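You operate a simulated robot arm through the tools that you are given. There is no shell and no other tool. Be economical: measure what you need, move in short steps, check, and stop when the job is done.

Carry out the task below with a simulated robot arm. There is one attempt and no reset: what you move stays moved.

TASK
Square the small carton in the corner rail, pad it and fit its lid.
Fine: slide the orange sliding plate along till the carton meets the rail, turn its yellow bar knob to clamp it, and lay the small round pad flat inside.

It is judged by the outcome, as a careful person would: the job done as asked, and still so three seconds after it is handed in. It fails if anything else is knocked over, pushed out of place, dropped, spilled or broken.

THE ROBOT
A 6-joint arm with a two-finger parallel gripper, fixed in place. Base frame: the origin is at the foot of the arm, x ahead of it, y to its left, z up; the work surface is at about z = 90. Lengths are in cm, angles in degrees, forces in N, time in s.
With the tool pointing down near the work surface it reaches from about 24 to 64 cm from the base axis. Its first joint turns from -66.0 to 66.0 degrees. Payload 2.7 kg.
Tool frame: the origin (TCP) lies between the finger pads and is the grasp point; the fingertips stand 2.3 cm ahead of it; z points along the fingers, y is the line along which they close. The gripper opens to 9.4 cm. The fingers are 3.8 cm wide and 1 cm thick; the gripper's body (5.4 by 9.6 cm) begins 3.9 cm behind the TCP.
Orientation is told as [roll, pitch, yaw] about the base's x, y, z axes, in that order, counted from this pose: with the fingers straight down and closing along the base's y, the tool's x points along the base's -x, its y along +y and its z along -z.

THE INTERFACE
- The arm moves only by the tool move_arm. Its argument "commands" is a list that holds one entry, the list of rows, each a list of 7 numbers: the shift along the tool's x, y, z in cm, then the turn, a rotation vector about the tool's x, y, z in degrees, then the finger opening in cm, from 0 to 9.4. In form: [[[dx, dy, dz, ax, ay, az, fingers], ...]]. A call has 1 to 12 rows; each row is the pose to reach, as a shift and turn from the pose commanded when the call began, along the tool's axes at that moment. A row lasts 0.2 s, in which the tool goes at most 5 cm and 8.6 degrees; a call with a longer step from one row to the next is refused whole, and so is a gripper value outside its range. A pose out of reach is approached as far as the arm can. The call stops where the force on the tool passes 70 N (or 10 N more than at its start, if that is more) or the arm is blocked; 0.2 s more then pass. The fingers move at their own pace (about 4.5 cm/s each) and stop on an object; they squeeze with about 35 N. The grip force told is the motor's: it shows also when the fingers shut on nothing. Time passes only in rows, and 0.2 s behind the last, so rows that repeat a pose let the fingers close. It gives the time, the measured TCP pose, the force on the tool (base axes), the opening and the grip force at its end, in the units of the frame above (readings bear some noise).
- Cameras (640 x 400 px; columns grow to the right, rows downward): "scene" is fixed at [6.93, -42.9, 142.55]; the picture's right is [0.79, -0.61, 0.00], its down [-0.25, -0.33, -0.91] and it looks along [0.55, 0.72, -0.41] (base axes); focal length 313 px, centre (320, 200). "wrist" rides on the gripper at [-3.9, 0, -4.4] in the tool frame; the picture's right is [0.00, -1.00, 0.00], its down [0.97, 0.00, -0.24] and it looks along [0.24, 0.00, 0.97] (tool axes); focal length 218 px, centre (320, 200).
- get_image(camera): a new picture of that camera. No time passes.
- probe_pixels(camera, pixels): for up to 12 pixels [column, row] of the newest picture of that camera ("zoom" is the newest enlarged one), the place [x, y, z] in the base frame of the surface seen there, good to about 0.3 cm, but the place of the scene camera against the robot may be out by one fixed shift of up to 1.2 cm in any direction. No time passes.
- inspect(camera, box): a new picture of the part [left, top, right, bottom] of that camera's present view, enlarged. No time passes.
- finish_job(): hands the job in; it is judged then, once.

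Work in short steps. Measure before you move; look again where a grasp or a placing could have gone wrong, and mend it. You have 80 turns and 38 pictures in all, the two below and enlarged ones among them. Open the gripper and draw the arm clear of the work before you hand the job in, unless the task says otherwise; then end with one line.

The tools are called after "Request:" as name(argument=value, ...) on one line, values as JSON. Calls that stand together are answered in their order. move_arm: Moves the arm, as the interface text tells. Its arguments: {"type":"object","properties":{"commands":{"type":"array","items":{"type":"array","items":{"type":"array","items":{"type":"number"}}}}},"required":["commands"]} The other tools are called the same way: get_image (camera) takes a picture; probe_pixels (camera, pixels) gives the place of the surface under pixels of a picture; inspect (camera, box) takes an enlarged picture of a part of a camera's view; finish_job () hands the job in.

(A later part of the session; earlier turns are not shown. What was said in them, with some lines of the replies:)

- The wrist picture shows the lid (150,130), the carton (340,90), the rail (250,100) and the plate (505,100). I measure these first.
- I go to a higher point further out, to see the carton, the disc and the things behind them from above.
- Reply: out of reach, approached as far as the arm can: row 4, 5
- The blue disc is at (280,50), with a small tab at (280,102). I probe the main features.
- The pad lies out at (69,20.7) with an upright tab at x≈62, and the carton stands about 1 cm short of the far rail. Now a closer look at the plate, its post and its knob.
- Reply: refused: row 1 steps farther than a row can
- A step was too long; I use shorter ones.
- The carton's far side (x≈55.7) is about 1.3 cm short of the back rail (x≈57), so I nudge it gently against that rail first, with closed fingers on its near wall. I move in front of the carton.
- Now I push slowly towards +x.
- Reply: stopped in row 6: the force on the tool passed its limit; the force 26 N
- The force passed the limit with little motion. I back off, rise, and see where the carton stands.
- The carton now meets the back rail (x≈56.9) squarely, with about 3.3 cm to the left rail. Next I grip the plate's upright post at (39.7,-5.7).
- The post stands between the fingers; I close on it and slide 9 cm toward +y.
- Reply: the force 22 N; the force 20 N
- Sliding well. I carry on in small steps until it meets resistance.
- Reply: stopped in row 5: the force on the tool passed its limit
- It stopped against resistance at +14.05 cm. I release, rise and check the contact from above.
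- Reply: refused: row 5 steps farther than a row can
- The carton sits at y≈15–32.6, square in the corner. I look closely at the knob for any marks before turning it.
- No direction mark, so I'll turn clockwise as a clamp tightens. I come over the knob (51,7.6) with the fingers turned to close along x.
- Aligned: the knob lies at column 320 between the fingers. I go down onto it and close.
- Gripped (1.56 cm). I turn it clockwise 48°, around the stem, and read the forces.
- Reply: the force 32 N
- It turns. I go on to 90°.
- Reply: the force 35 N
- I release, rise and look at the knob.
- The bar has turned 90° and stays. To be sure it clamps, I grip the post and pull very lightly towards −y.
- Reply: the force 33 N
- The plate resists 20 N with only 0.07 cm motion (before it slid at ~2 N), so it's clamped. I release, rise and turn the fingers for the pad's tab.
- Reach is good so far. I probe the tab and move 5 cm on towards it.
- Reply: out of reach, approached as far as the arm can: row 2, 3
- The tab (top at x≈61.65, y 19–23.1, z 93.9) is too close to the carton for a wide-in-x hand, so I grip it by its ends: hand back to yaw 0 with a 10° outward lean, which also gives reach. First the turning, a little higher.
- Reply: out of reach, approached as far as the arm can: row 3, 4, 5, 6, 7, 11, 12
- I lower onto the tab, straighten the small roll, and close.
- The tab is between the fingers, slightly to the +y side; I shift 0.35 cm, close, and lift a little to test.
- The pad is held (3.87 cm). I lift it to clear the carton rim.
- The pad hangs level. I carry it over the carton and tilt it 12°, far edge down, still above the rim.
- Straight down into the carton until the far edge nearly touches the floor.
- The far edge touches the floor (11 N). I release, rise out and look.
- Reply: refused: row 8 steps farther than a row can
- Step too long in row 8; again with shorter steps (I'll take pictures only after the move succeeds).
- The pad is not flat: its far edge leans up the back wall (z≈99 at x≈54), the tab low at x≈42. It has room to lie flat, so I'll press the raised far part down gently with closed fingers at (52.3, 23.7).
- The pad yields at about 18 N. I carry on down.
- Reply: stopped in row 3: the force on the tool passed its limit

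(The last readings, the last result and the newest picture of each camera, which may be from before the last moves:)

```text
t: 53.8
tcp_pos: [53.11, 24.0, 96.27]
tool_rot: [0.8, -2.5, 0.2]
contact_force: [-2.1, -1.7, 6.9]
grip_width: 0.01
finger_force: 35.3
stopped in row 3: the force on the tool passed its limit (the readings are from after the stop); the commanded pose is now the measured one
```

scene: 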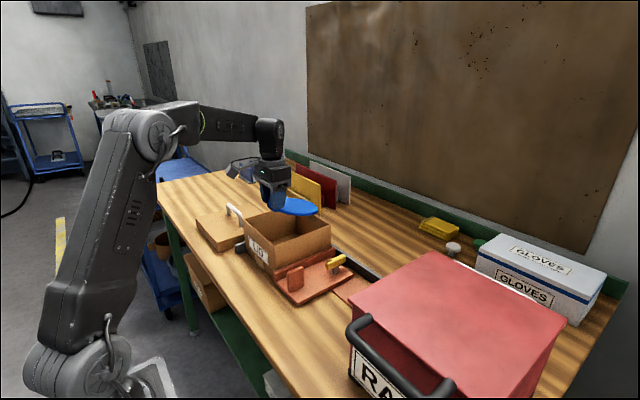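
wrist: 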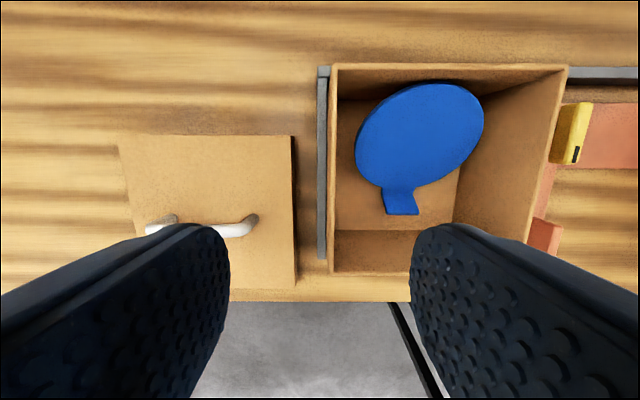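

Blocked. I lift a few cm and look.

Request:
move_arm(commands=[[[0, 0, -3, 0, 0, 0, 0], [0.5, 0, -6, -0.4, 2.4, 0, 0], [4, 2, -9, -0.4, 2.4, 0, 0], [6, 6, -11, -0.4, 2.4, 0, 0], [7, 10, -13, -0.4, 2.4, 0, 0], [7, 11, -16, -0.4, 2.4, 0, 0], [7, 11, -16, -0.4, 2.4, 0, 0]]])

Request:
get_image(camera="wrist")

```text
refused: row 3 steps farther than a row can; nothing moved
```

```text
5 pictures are left
```

wrist: 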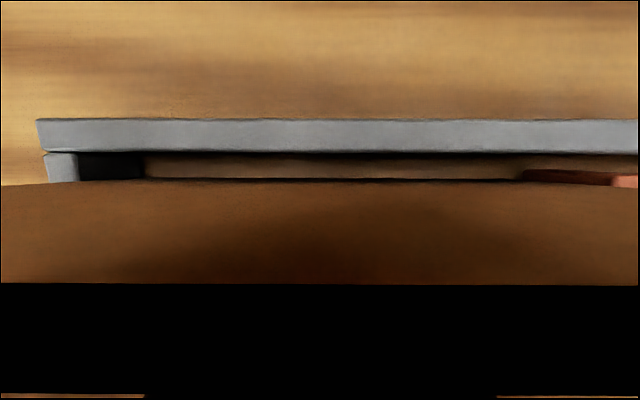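

Request:
probe_pixels(camera="wrist", pixels=[[330, 135], [330, 165], [330, 178], [330, 190], [330, 230], [330, 280], [60, 165], [100, 165]])

Request:
move_arm(commands=[[[0, 0, -3, 0, 0, 0, 0], [0.5, 0, -6, -0.4, 2.4, 0, 0], [2.5, 1, -9, -0.4, 2.4, 0, 0], [4, 4, -11, -0.4, 2.4, 0, 0], [5, 7, -14, -0.4, 2.4, 0, 0], [5, 9, -17, -0.4, 2.4, 0, 0], [5, 9, -17, -0.4, 2.4, 0, 0]]])

```text
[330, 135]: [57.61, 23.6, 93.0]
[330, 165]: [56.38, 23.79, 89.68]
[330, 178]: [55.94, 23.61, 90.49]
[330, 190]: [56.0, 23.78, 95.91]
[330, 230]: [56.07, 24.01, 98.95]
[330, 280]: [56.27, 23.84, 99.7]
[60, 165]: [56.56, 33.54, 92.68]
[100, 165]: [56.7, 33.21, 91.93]
```

```text
t: 55.4
tcp_pos: [47.47, 32.82, 112.99]
tool_rot: [1.2, 0.2, 0.3]
contact_force: [-0.8, -0.8, 0.7]
grip_width: 0.0
finger_force: 34.9
```

Request:
get_image(camera="wrist")

Request:
probe_pixels(camera="wrist", pixels=[[440, 92], [440, 120], [400, 110], [400, 150], [420, 135]])

```text
4 pictures are left
```

wrist: 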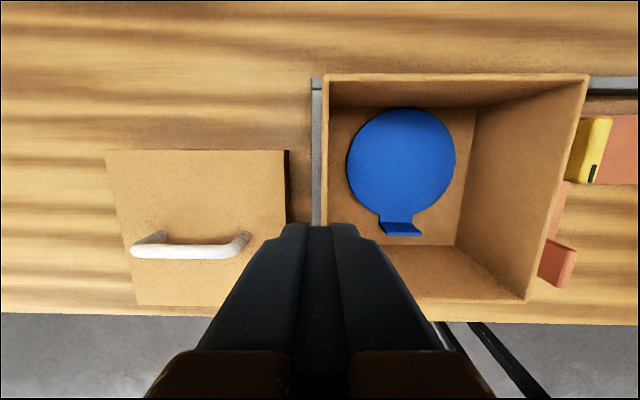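

```text
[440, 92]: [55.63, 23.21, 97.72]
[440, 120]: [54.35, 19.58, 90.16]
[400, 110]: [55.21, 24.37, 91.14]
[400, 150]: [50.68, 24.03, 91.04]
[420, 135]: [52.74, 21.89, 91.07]
```

The pad lies flat now (z 91.1 throughout). I check the carton's position against the rails and the pad edges.

Request:
probe_pixels(camera="wrist", pixels=[[329, 78], [456, 77], [585, 77], [325, 150], [525, 299], [555, 190], [318, 150], [314, 84], [610, 83], [350, 160], [454, 160], [400, 230]])

Request:
probe_pixels(camera="wrist", pixels=[[135, 250], [190, 251], [240, 245], [150, 240], [243, 237], [106, 153], [284, 152], [287, 280], [140, 300], [566, 200], [590, 140], [600, 175]])

```text
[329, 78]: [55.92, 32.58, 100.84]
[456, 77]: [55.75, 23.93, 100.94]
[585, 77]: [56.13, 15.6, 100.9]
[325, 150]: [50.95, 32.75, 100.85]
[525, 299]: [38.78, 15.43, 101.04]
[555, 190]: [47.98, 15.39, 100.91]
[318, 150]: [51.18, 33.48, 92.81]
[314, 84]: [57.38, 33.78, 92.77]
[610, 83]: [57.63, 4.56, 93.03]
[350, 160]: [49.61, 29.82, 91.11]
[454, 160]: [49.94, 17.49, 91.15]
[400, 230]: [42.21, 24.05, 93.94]
```

```text
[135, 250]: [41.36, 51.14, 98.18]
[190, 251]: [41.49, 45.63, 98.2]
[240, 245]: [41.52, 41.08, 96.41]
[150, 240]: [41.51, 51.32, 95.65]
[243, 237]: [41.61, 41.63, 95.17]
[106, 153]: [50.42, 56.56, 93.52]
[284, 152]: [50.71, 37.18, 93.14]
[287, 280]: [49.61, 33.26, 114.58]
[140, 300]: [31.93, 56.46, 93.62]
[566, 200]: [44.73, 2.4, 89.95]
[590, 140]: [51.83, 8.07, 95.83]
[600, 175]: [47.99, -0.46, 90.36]
```

The pad is fine, but the carton has crept ~0.8 cm back from the back rail (far rim at 56.1, was 56.85). I nudge it back as before.

Request:
move_arm(commands=[[[3, -2, 0, 0.6, 0, 0, 0], [6, -4, 0, 1.2, 0, 0, 0], [9, -6, 0, 1.2, 0, 0, 0], [12, -8, 0, 1.2, 0, 0, 0], [14.5, -8.8, 0, 1.2, 0, 0, 0], [14.5, -8.8, 4, 1.2, 0, 0, 0], [14.5, -8.8, 8, 1.2, 0, 0, 0], [14.5, -8.8, 12, 1.2, 0, 0, 0], [14.5, -8.8, 15.4, 1.2, 0, 0, 0], [14.5, -8.8, 15.4, 1.2, 0, 0, 0]]])

Request:
move_arm(commands=[[[-1.5, 0, 0, 0, 0, 0, 0], [-2.6, 0, 0, 0, 0, 0, 0], [-3.1, 0, 0, 0, 0, 0, 0], [-3.5, 0, 0, 0, 0, 0, 0], [-3.8, 0, 0, 0, 0, 0, 0], [-4.1, 0, 0, 0, 0, 0, 0]]])

```text
t: 57.6
tcp_pos: [32.93, 24.11, 97.39]
tool_rot: [0.2, 0.0, 0.3]
contact_force: [0.6, 0.3, -0.1]
grip_width: 0.0
finger_force: 34.9
```

```text
t: 59.0
tcp_pos: [37.01, 24.22, 97.51]
tool_rot: [0.1, 0.1, 0.3]
contact_force: [-6.5, 2.2, 1.9]
grip_width: 0.0
finger_force: 34.9
```

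Request:
move_arm(commands=[[[-0.2, 0, 0, 0, 0, 0, 0], [-0.4, 0, 0, 0, 0, 0, 0], [-0.6, 0, 0, 0, 0, 0, 0], [-0.8, 0, 0, 0, 0, 0, 0], [-1.0, 0, 0, 0, 0, 0, 0]]])

```text
t: 59.9
tcp_pos: [36.98, 24.27, 97.52]
tool_rot: [-0.2, 1.1, 0.3]
contact_force: [-22.3, -2.8, 9.4]
grip_width: 0.0
finger_force: 35.4
stopped in row 4: the force on the tool passed its limit (the readings are from after the stop); the commanded pose is now the measured one
```

Blocked at the same place as before, so it is home against the back rail. I back off and rise to where I can see lid and carton together.

Request:
move_arm(commands=[[[2, 0, 0, 0, -1.1, 0, 0], [4, 0, 0, 0, -1.1, 0, 0], [4, 0, -4, 0, -1.1, 0, 0], [4, 1, -8, 0, -1.1, 0, 0], [2, 3, -12, 0, -1.1, 0, 0], [-1, 5, -15, 0, -1.1, 0, 0], [-4, 7, -17, 0, -1.1, 0, 0], [-7, 9, -17, 0, -1.1, 0, 0], [-10, 11, -17, 0, -1.1, 0, 0], [-10, 11, -17, 0, -1.1, 0, 0]]])

Request:
get_image(camera="wrist")

```text
t: 62.1
tcp_pos: [47.13, 35.06, 114.02]
tool_rot: [-0.3, -0.2, 0.3]
contact_force: [-0.5, -0.2, 0.9]
grip_width: 0.0
finger_force: 35.5
out of reach, approached as far as the arm can: row 9, 10
```

```text
3 pictures are left
```

wrist: 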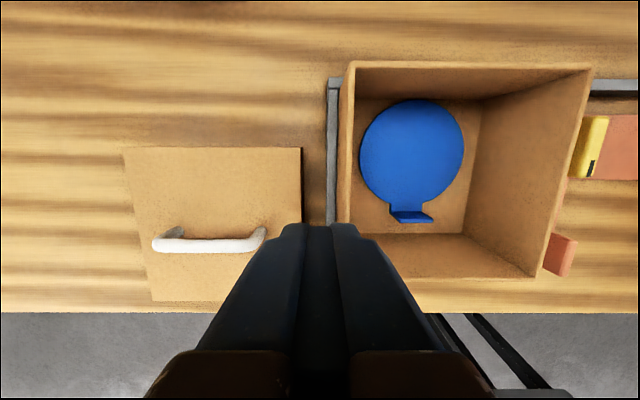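

The carton's far edge looks a bit slanted: (352,62) to (592,70). I probe it.

Request:
probe_pixels(camera="wrist", pixels=[[354, 66], [400, 66], [470, 69], [530, 71], [586, 73], [350, 100], [347, 150], [343, 210], [575, 130], [560, 190], [545, 240], [533, 272]])

Request:
probe_pixels(camera="wrist", pixels=[[430, 277], [480, 277], [345, 90], [342, 110], [333, 150], [333, 85], [600, 85], [565, 215], [556, 250], [580, 150], [562, 190], [410, 150]])

Request:
probe_pixels(camera="wrist", pixels=[[126, 149], [210, 150], [298, 149], [299, 215], [127, 170], [150, 298], [210, 298], [140, 240], [156, 244], [210, 246], [255, 245], [190, 246]])

```text
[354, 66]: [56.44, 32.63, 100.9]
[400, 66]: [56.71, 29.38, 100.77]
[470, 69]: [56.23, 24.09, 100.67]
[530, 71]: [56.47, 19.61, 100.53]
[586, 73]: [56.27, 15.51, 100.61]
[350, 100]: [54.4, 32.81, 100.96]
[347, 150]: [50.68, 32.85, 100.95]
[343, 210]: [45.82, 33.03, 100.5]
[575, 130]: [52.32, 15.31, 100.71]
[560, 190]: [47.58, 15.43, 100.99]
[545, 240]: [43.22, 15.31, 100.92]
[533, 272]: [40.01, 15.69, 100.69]
```

```text
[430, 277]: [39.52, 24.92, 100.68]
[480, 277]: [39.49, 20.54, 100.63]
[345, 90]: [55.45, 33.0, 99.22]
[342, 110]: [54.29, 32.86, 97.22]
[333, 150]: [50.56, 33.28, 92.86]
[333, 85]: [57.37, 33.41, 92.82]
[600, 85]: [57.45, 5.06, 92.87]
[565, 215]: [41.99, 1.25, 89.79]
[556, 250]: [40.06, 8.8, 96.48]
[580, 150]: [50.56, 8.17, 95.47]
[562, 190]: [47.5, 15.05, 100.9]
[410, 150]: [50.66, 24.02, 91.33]
```

```text
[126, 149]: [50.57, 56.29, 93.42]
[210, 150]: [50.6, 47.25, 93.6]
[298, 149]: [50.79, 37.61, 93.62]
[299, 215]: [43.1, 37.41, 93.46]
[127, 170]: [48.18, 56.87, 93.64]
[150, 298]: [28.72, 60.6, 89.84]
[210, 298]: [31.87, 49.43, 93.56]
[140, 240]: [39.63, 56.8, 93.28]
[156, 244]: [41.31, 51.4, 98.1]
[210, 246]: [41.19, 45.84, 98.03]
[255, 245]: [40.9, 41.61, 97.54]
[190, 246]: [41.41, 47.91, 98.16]
```

The carton is turned by about 1.5° (its right far end ~0.4 cm short of the back rail) since the clamp side dragged. I nudge again, on the right half of the near wall (y≈18.5), to square it.

Request:
move_arm(commands=[[[3, -3, 0, 0, 0, 0, 0], [6, -6, 0, 0, 0, 0, 0], [9, -9, 0, 0, 0, 0, 0], [12, -12, 0, 0, 0, 0, 0], [14, -15, 0, 0, 0, 0, 0], [14.3, -16.6, 3, 0, 0, 0, 0], [14.3, -16.6, 7, 0, 0, 0, 0], [14.3, -16.6, 11, 0, 0, 0, 0], [14.3, -16.6, 14, 0, 0, 0, 0], [14.3, -16.6, 16.5, 0, 0, 0, 0], [14.3, -16.6, 16.5, 0, 0, 0, 0]]])

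Request:
move_arm(commands=[[[-1.5, 0, 0, 0, 0, 0, 0], [-2.6, 0, 0, 0, 0, 0, 0], [-3.1, 0, 0, 0, 0, 0, 0], [-3.5, 0, 0, 0, 0, 0, 0], [-3.8, 0, 0, 0, 0, 0, 0], [-4.1, 0, 0, 0, 0, 0, 0], [-4.4, 0, 0, 0, 0, 0, 0], [-4.7, 0, 0, 0, 0, 0, 0], [-5, 0, 0, 0, 0, 0, 0]]])

```text
t: 64.5
tcp_pos: [32.86, 18.32, 97.36]
tool_rot: [-0.2, -0.3, 0.3]
contact_force: [0.0, 0.0, -0.7]
grip_width: 0.0
finger_force: 35.2
```

```text
t: 66.4
tcp_pos: [37.03, 18.45, 97.52]
tool_rot: [-0.5, 1.1, 0.2]
contact_force: [-22.3, -1.8, 11.4]
grip_width: 0.0
finger_force: 35.4
stopped in row 9: the force on the tool passed its limit (the readings are from after the stop); the commanded pose is now the measured one
```

Same stop position (37.0) at both places, so the carton is square to the back rail. Now I view the lid from more directly above to find its centre relative to its handle.

Request:
move_arm(commands=[[[2, 0, 0, 0, -1, 0, 0], [4, 0, 0, 0, -1, 0, 0], [4, 0, -4, 0, -1, 0, 0], [4, 1, -8, 0, -1, 0, 0], [4, 5, -11, 0, -1, 0, 0], [4, 9, -14, 0, -1, 0, 0], [4, 13, -16, 0, -1, 0, 0], [4, 17, -17, 0, -1, 0, 0], [4, 21.5, -17, 0, -1, 0, 0], [4, 26, -17, 0, -1, 0, 0], [3, 28, -17, 0, -1, 0, 0], [3, 28, -17, 0, -1, 0, 0]]])

Request:
get_image(camera="wrist")

```text
t: 69.0
tcp_pos: [34.14, 46.6, 114.39]
tool_rot: [-0.5, -0.2, 0.3]
contact_force: [-0.1, 0.8, 0.1]
grip_width: 0.01
finger_force: 35.2
```

```text
2 pictures are left
```

wrist: 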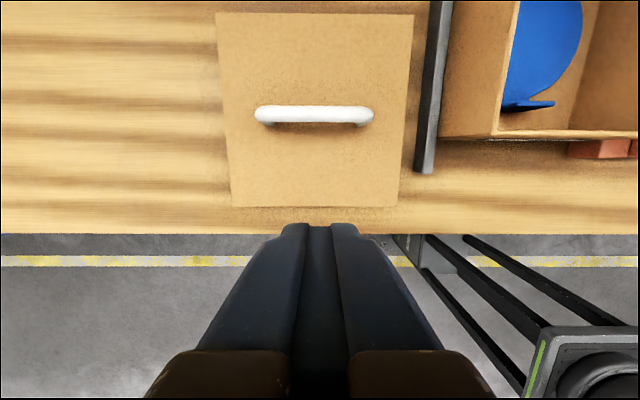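

Request:
probe_pixels(camera="wrist", pixels=[[258, 112], [280, 112], [314, 112], [350, 112], [370, 112], [218, 17], [411, 17], [402, 160], [229, 160], [235, 203], [395, 203], [314, 17]])

Request:
probe_pixels(camera="wrist", pixels=[[443, 110], [440, 135], [500, 135], [560, 135], [620, 136], [447, 60], [425, 110], [425, 168], [540, 50], [530, 104], [314, 120], [314, 108]])

```text
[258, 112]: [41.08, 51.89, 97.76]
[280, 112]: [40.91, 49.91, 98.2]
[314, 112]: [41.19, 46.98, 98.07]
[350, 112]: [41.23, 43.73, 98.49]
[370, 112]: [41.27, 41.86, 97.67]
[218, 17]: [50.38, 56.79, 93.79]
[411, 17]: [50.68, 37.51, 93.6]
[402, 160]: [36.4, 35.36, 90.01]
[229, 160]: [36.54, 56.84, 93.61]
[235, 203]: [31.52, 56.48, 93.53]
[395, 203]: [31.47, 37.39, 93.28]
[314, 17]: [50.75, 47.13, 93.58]
```

```text
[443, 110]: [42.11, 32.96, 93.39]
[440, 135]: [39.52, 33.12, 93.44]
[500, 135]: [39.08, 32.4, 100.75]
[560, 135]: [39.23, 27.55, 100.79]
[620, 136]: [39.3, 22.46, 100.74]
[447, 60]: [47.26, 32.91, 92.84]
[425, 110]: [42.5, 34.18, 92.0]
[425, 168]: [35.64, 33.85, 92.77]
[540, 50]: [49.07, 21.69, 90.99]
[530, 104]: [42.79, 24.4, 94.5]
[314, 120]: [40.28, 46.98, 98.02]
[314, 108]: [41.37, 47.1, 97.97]
```

The handle bar is centred on the lid: (41.1, 46.95, 98), lid spanning x 31.2–50.9, y 37.1–57. The carton centre is (48.0, 24.05). I turn the hand to close along x and come above the bar.

Request:
move_arm(commands=[[[0, 0, 0, 0, 0, -8, 2], [0, 0, 1, 0, 0, -16, 4], [0, 0, 2, 0, 0, -24, 5], [0, 0, 3, 0, 0, -32, 5], [-0.5, 0, 4, 0, 0, -40, 5], [-1, 0, 5, 0, 0, -48, 5], [-1.5, 0, 6, 0, 0, -56, 5], [-2, 0, 7, 0, 0, -64, 5], [-3, 0.1, 8, 0, 0, -72, 5], [-4, 0.2, 9, 0, 0, -80, 5], [-5.5, 0.3, 10, 0, 0, -88, 5], [-6.9, 0.35, 11, 0, 0, -90, 5]]])

```text
t: 71.6
tcp_pos: [41.21, 46.85, 103.42]
tool_rot: [-0.2, 0.4, 90.4]
contact_force: [-0.4, 0.1, -0.8]
grip_width: 4.99
finger_force: 0.0
```

Right above the bar; down 5.5 cm, then close.

Request:
move_arm(commands=[[[0, 0, 2, 0, 0, 0, 5], [0, 0, 4, 0, 0, 0, 5], [0, 0, 5.5, 0, 0, 0, 5], [0, 0, 5.5, 0, 0, 0, 0], [0, 0, 5.5, 0, 0, 0, 0], [0, 0, 5.5, 0, 0, 0, 0], [0, 0, 5.5, 0, 0, 0, 0], [0, 0, 5.5, 0, 0, 0, 0]]])

```text
t: 73.4
tcp_pos: [41.37, 46.87, 97.98]
tool_rot: [-0.4, 0.5, 90.4]
contact_force: [0.7, -0.8, 0.1]
grip_width: 1.29
finger_force: 35.1
```

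Gripped (1.29 cm). I lift, drawing in a little toward the base for reach.

Request:
move_arm(commands=[[[0, 0, -1, 0, 0, 0, 0], [0, 0, -2.5, 0, 0, 0, 0], [0, 0.7, -4.5, 0, 0, 0, 0], [0, 1.6, -6.5, 0, 0, 0, 0], [0.2, 2.6, -8.5, 0, 0, 0, 0], [0.5, 3.6, -10.5, 0, 0, 0, 0], [1, 4.8, -12.5, 0, 0, 0, 0], [1, 5.5, -14, 0, 0, 0, 0], [1, 5.5, -14, 0, 0, 0, 0]]])

```text
t: 75.4
tcp_pos: [35.68, 45.72, 111.99]
tool_rot: [-0.3, 0.3, 90.4]
contact_force: [0.2, 0.2, -1.4]
grip_width: 1.27
finger_force: 35.2
```

I carry it over the carton.

Request:
move_arm(commands=[[[3.6, -2, 0, 0, 0, 0.4, 0], [7.2, -4, 0, 0, 0, 0.4, 0], [10.8, -6, 0, 0, 0, 0.4, 0], [14.4, -8, 0, 0, 0, 0.4, 0], [18, -10.2, 0, 0, 0, 0.4, 0], [20.5, -11.7, 0, 0, 0, 0.4, 0], [21.8, -12.3, 0, 0, 0, 0.4, 0], [21.8, -12.3, 0, 0, 0, 0.4, 0]]])

Request:
get_image(camera="scene")

```text
t: 77.2
tcp_pos: [48.17, 24.09, 112.11]
tool_rot: [-0.3, 0.3, 89.8]
contact_force: [0.5, -1.3, -0.7]
grip_width: 1.26
finger_force: 35.6
```

```text
1 pictures are left
```

scene: 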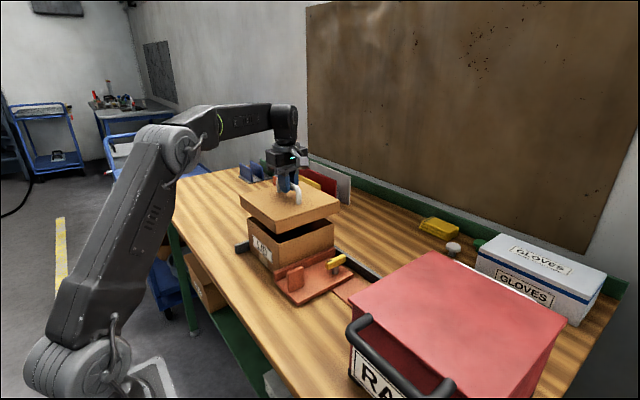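

It hangs level over the carton. I compare lid and carton edges in this picture.

Request:
probe_pixels(camera="scene", pixels=[[243, 199], [260, 213], [276, 228], [300, 221], [320, 213], [336, 205], [262, 247], [270, 256], [290, 255], [315, 247], [330, 240], [252, 238]])

Request:
probe_pixels(camera="scene", pixels=[[245, 203], [260, 218], [275, 232], [285, 234], [300, 228], [325, 217], [336, 212], [255, 255], [262, 260], [280, 262], [310, 252], [331, 245]])

```text
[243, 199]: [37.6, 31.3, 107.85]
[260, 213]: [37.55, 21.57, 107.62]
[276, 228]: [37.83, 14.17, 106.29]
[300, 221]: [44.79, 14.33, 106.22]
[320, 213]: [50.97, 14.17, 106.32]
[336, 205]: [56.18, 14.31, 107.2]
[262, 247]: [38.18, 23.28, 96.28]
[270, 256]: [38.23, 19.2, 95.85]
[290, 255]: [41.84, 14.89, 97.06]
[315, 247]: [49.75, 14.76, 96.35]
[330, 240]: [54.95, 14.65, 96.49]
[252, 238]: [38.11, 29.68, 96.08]
```

```text
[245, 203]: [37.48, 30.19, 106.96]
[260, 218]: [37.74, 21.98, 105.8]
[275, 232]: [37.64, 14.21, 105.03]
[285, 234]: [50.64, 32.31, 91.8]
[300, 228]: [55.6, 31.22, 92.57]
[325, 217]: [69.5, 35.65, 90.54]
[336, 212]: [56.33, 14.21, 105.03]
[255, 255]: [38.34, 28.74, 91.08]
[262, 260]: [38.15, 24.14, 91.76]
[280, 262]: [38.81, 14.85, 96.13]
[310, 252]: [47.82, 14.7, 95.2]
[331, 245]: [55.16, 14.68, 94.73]
```

Same-camera edges: lid overhangs the near side by 0.57 and the right side by 0.53 cm, whereas sizes (≈19.6 vs 17.7) call for ≈0.9. I shift the lid −0.3 in x and −0.35 in y and go down slowly.

Request:
move_arm(commands=[[[0.35, 0.3, 0.5, 0, 0, 0, 0], [0.35, 0.3, 1.5, 0, 0, 0, 0], [0.35, 0.3, 2.5, 0, 0, 0, 0], [0.35, 0.3, 3.2, 0, 0, 0, 0], [0.35, 0.3, 3.6, 0, 0, 0, 0], [0.35, 0.3, 4.0, 0, 0, 0, 0]]])

```text
t: 78.6
tcp_pos: [47.87, 23.82, 108.05]
tool_rot: [-0.3, 0.4, 89.9]
contact_force: [0.0, 0.5, -1.5]
grip_width: 1.31
finger_force: 34.7
```

No contact, with the skirt already below the rim. On down.

Request:
move_arm(commands=[[[0, 0, 0.4, 0, 0, 0, 0], [0, 0, 0.8, 0, 0, 0, 0], [0, 0, 1.2, 0, 0, 0, 0], [0, 0, 1.6, 0, 0, 0, 0], [0, 0, 1.9, 0, 0, 0, 0], [0, 0, 2.2, 0, 0, 0, 0]]])

```text
t: 80.0
tcp_pos: [47.88, 23.77, 105.99]
tool_rot: [-0.2, 0.5, 89.9]
contact_force: [-0.1, -0.5, -1.4]
grip_width: 1.28
finger_force: 34.9
```

Request:
move_arm(commands=[[[0, 0, 0.2, 0, 0, 0, 0], [0, 0, 0.4, 0, 0, 0, 0], [0, 0, 0.6, 0, 0, 0, 0], [0, 0, 0.8, 0, 0, 0, 0], [0, 0, 1.0, 0, 0, 0, 0]]])

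```text
t: 81.2
tcp_pos: [47.84, 23.71, 105.17]
tool_rot: [-0.7, 0.2, 90.0]
contact_force: [-3.2, 1.0, 25.7]
grip_width: 1.3
finger_force: 34.9
```

25 N at z 105.2: the lid is seated on the rim all the way down. I release and rise clear.

Request:
move_arm(commands=[[[0, 0, -0.2, 0, 0, 0, 2.5], [0, 0, -0.2, 0, 0, 0, 4], [0, 0, -0.2, 0, 0, 0, 4], [0, 0, -3, 0, 0, 0, 4], [0, 0, -6, 0, 0, 0, 4], [0, 2, -8, 0, 0, 0, 4], [0, 6, -8, 0, 0, 0, 4], [0, 10, -8, 0, 0, 0, 4], [0, 14, -8, 0, 0, 0, 4], [0, 14, -8, 0, 0, 0, 4]]])

Request:
move_arm(commands=[[[-4, 0, -1, 0, 0, 0, 4], [-8, 0, -2, 0, 0, 0, 4], [-12, 0, -3, 0, 0, 0, 4], [-16, 0, -4, 0, 0, 0, 4], [-16, 0, -4, 0, 0, 0, 4]]])

Request:
inspect(camera="scene", box=[200, 150, 400, 320])

```text
t: 83.4
tcp_pos: [33.66, 23.71, 112.97]
tool_rot: [-0.3, 0.4, 89.8]
contact_force: [-0.5, -0.4, -0.7]
grip_width: 4.0
finger_force: 0.0
```

```text
t: 84.6
tcp_pos: [33.76, 39.96, 116.76]
tool_rot: [-0.3, 0.5, 89.8]
contact_force: [-0.8, -0.4, -0.6]
grip_width: 4.0
finger_force: 0.1
```

```text
2.35 times, centred on (300, 235) of scene
```

zoom: 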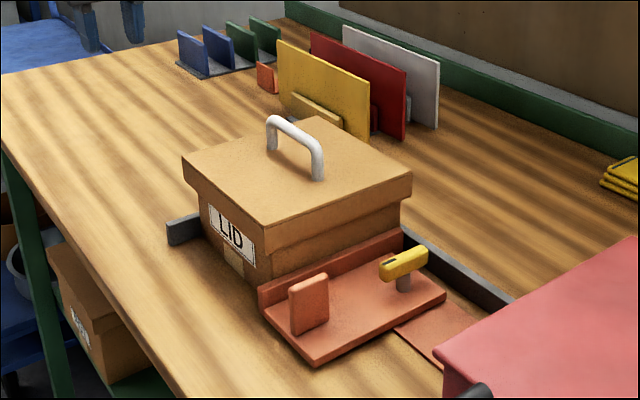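

The lid is seated level, the carton stands in the corner with the plate against it, and the knob is turned. The arm is clear, so I hand it in.

Request:
finish_job()

```text
The job is handed in.
```

The carton is against both rails and clamped by the orange plate with its knob turned. The round pad lies flat inside, the lid is seated level on top, and the arm is clear.
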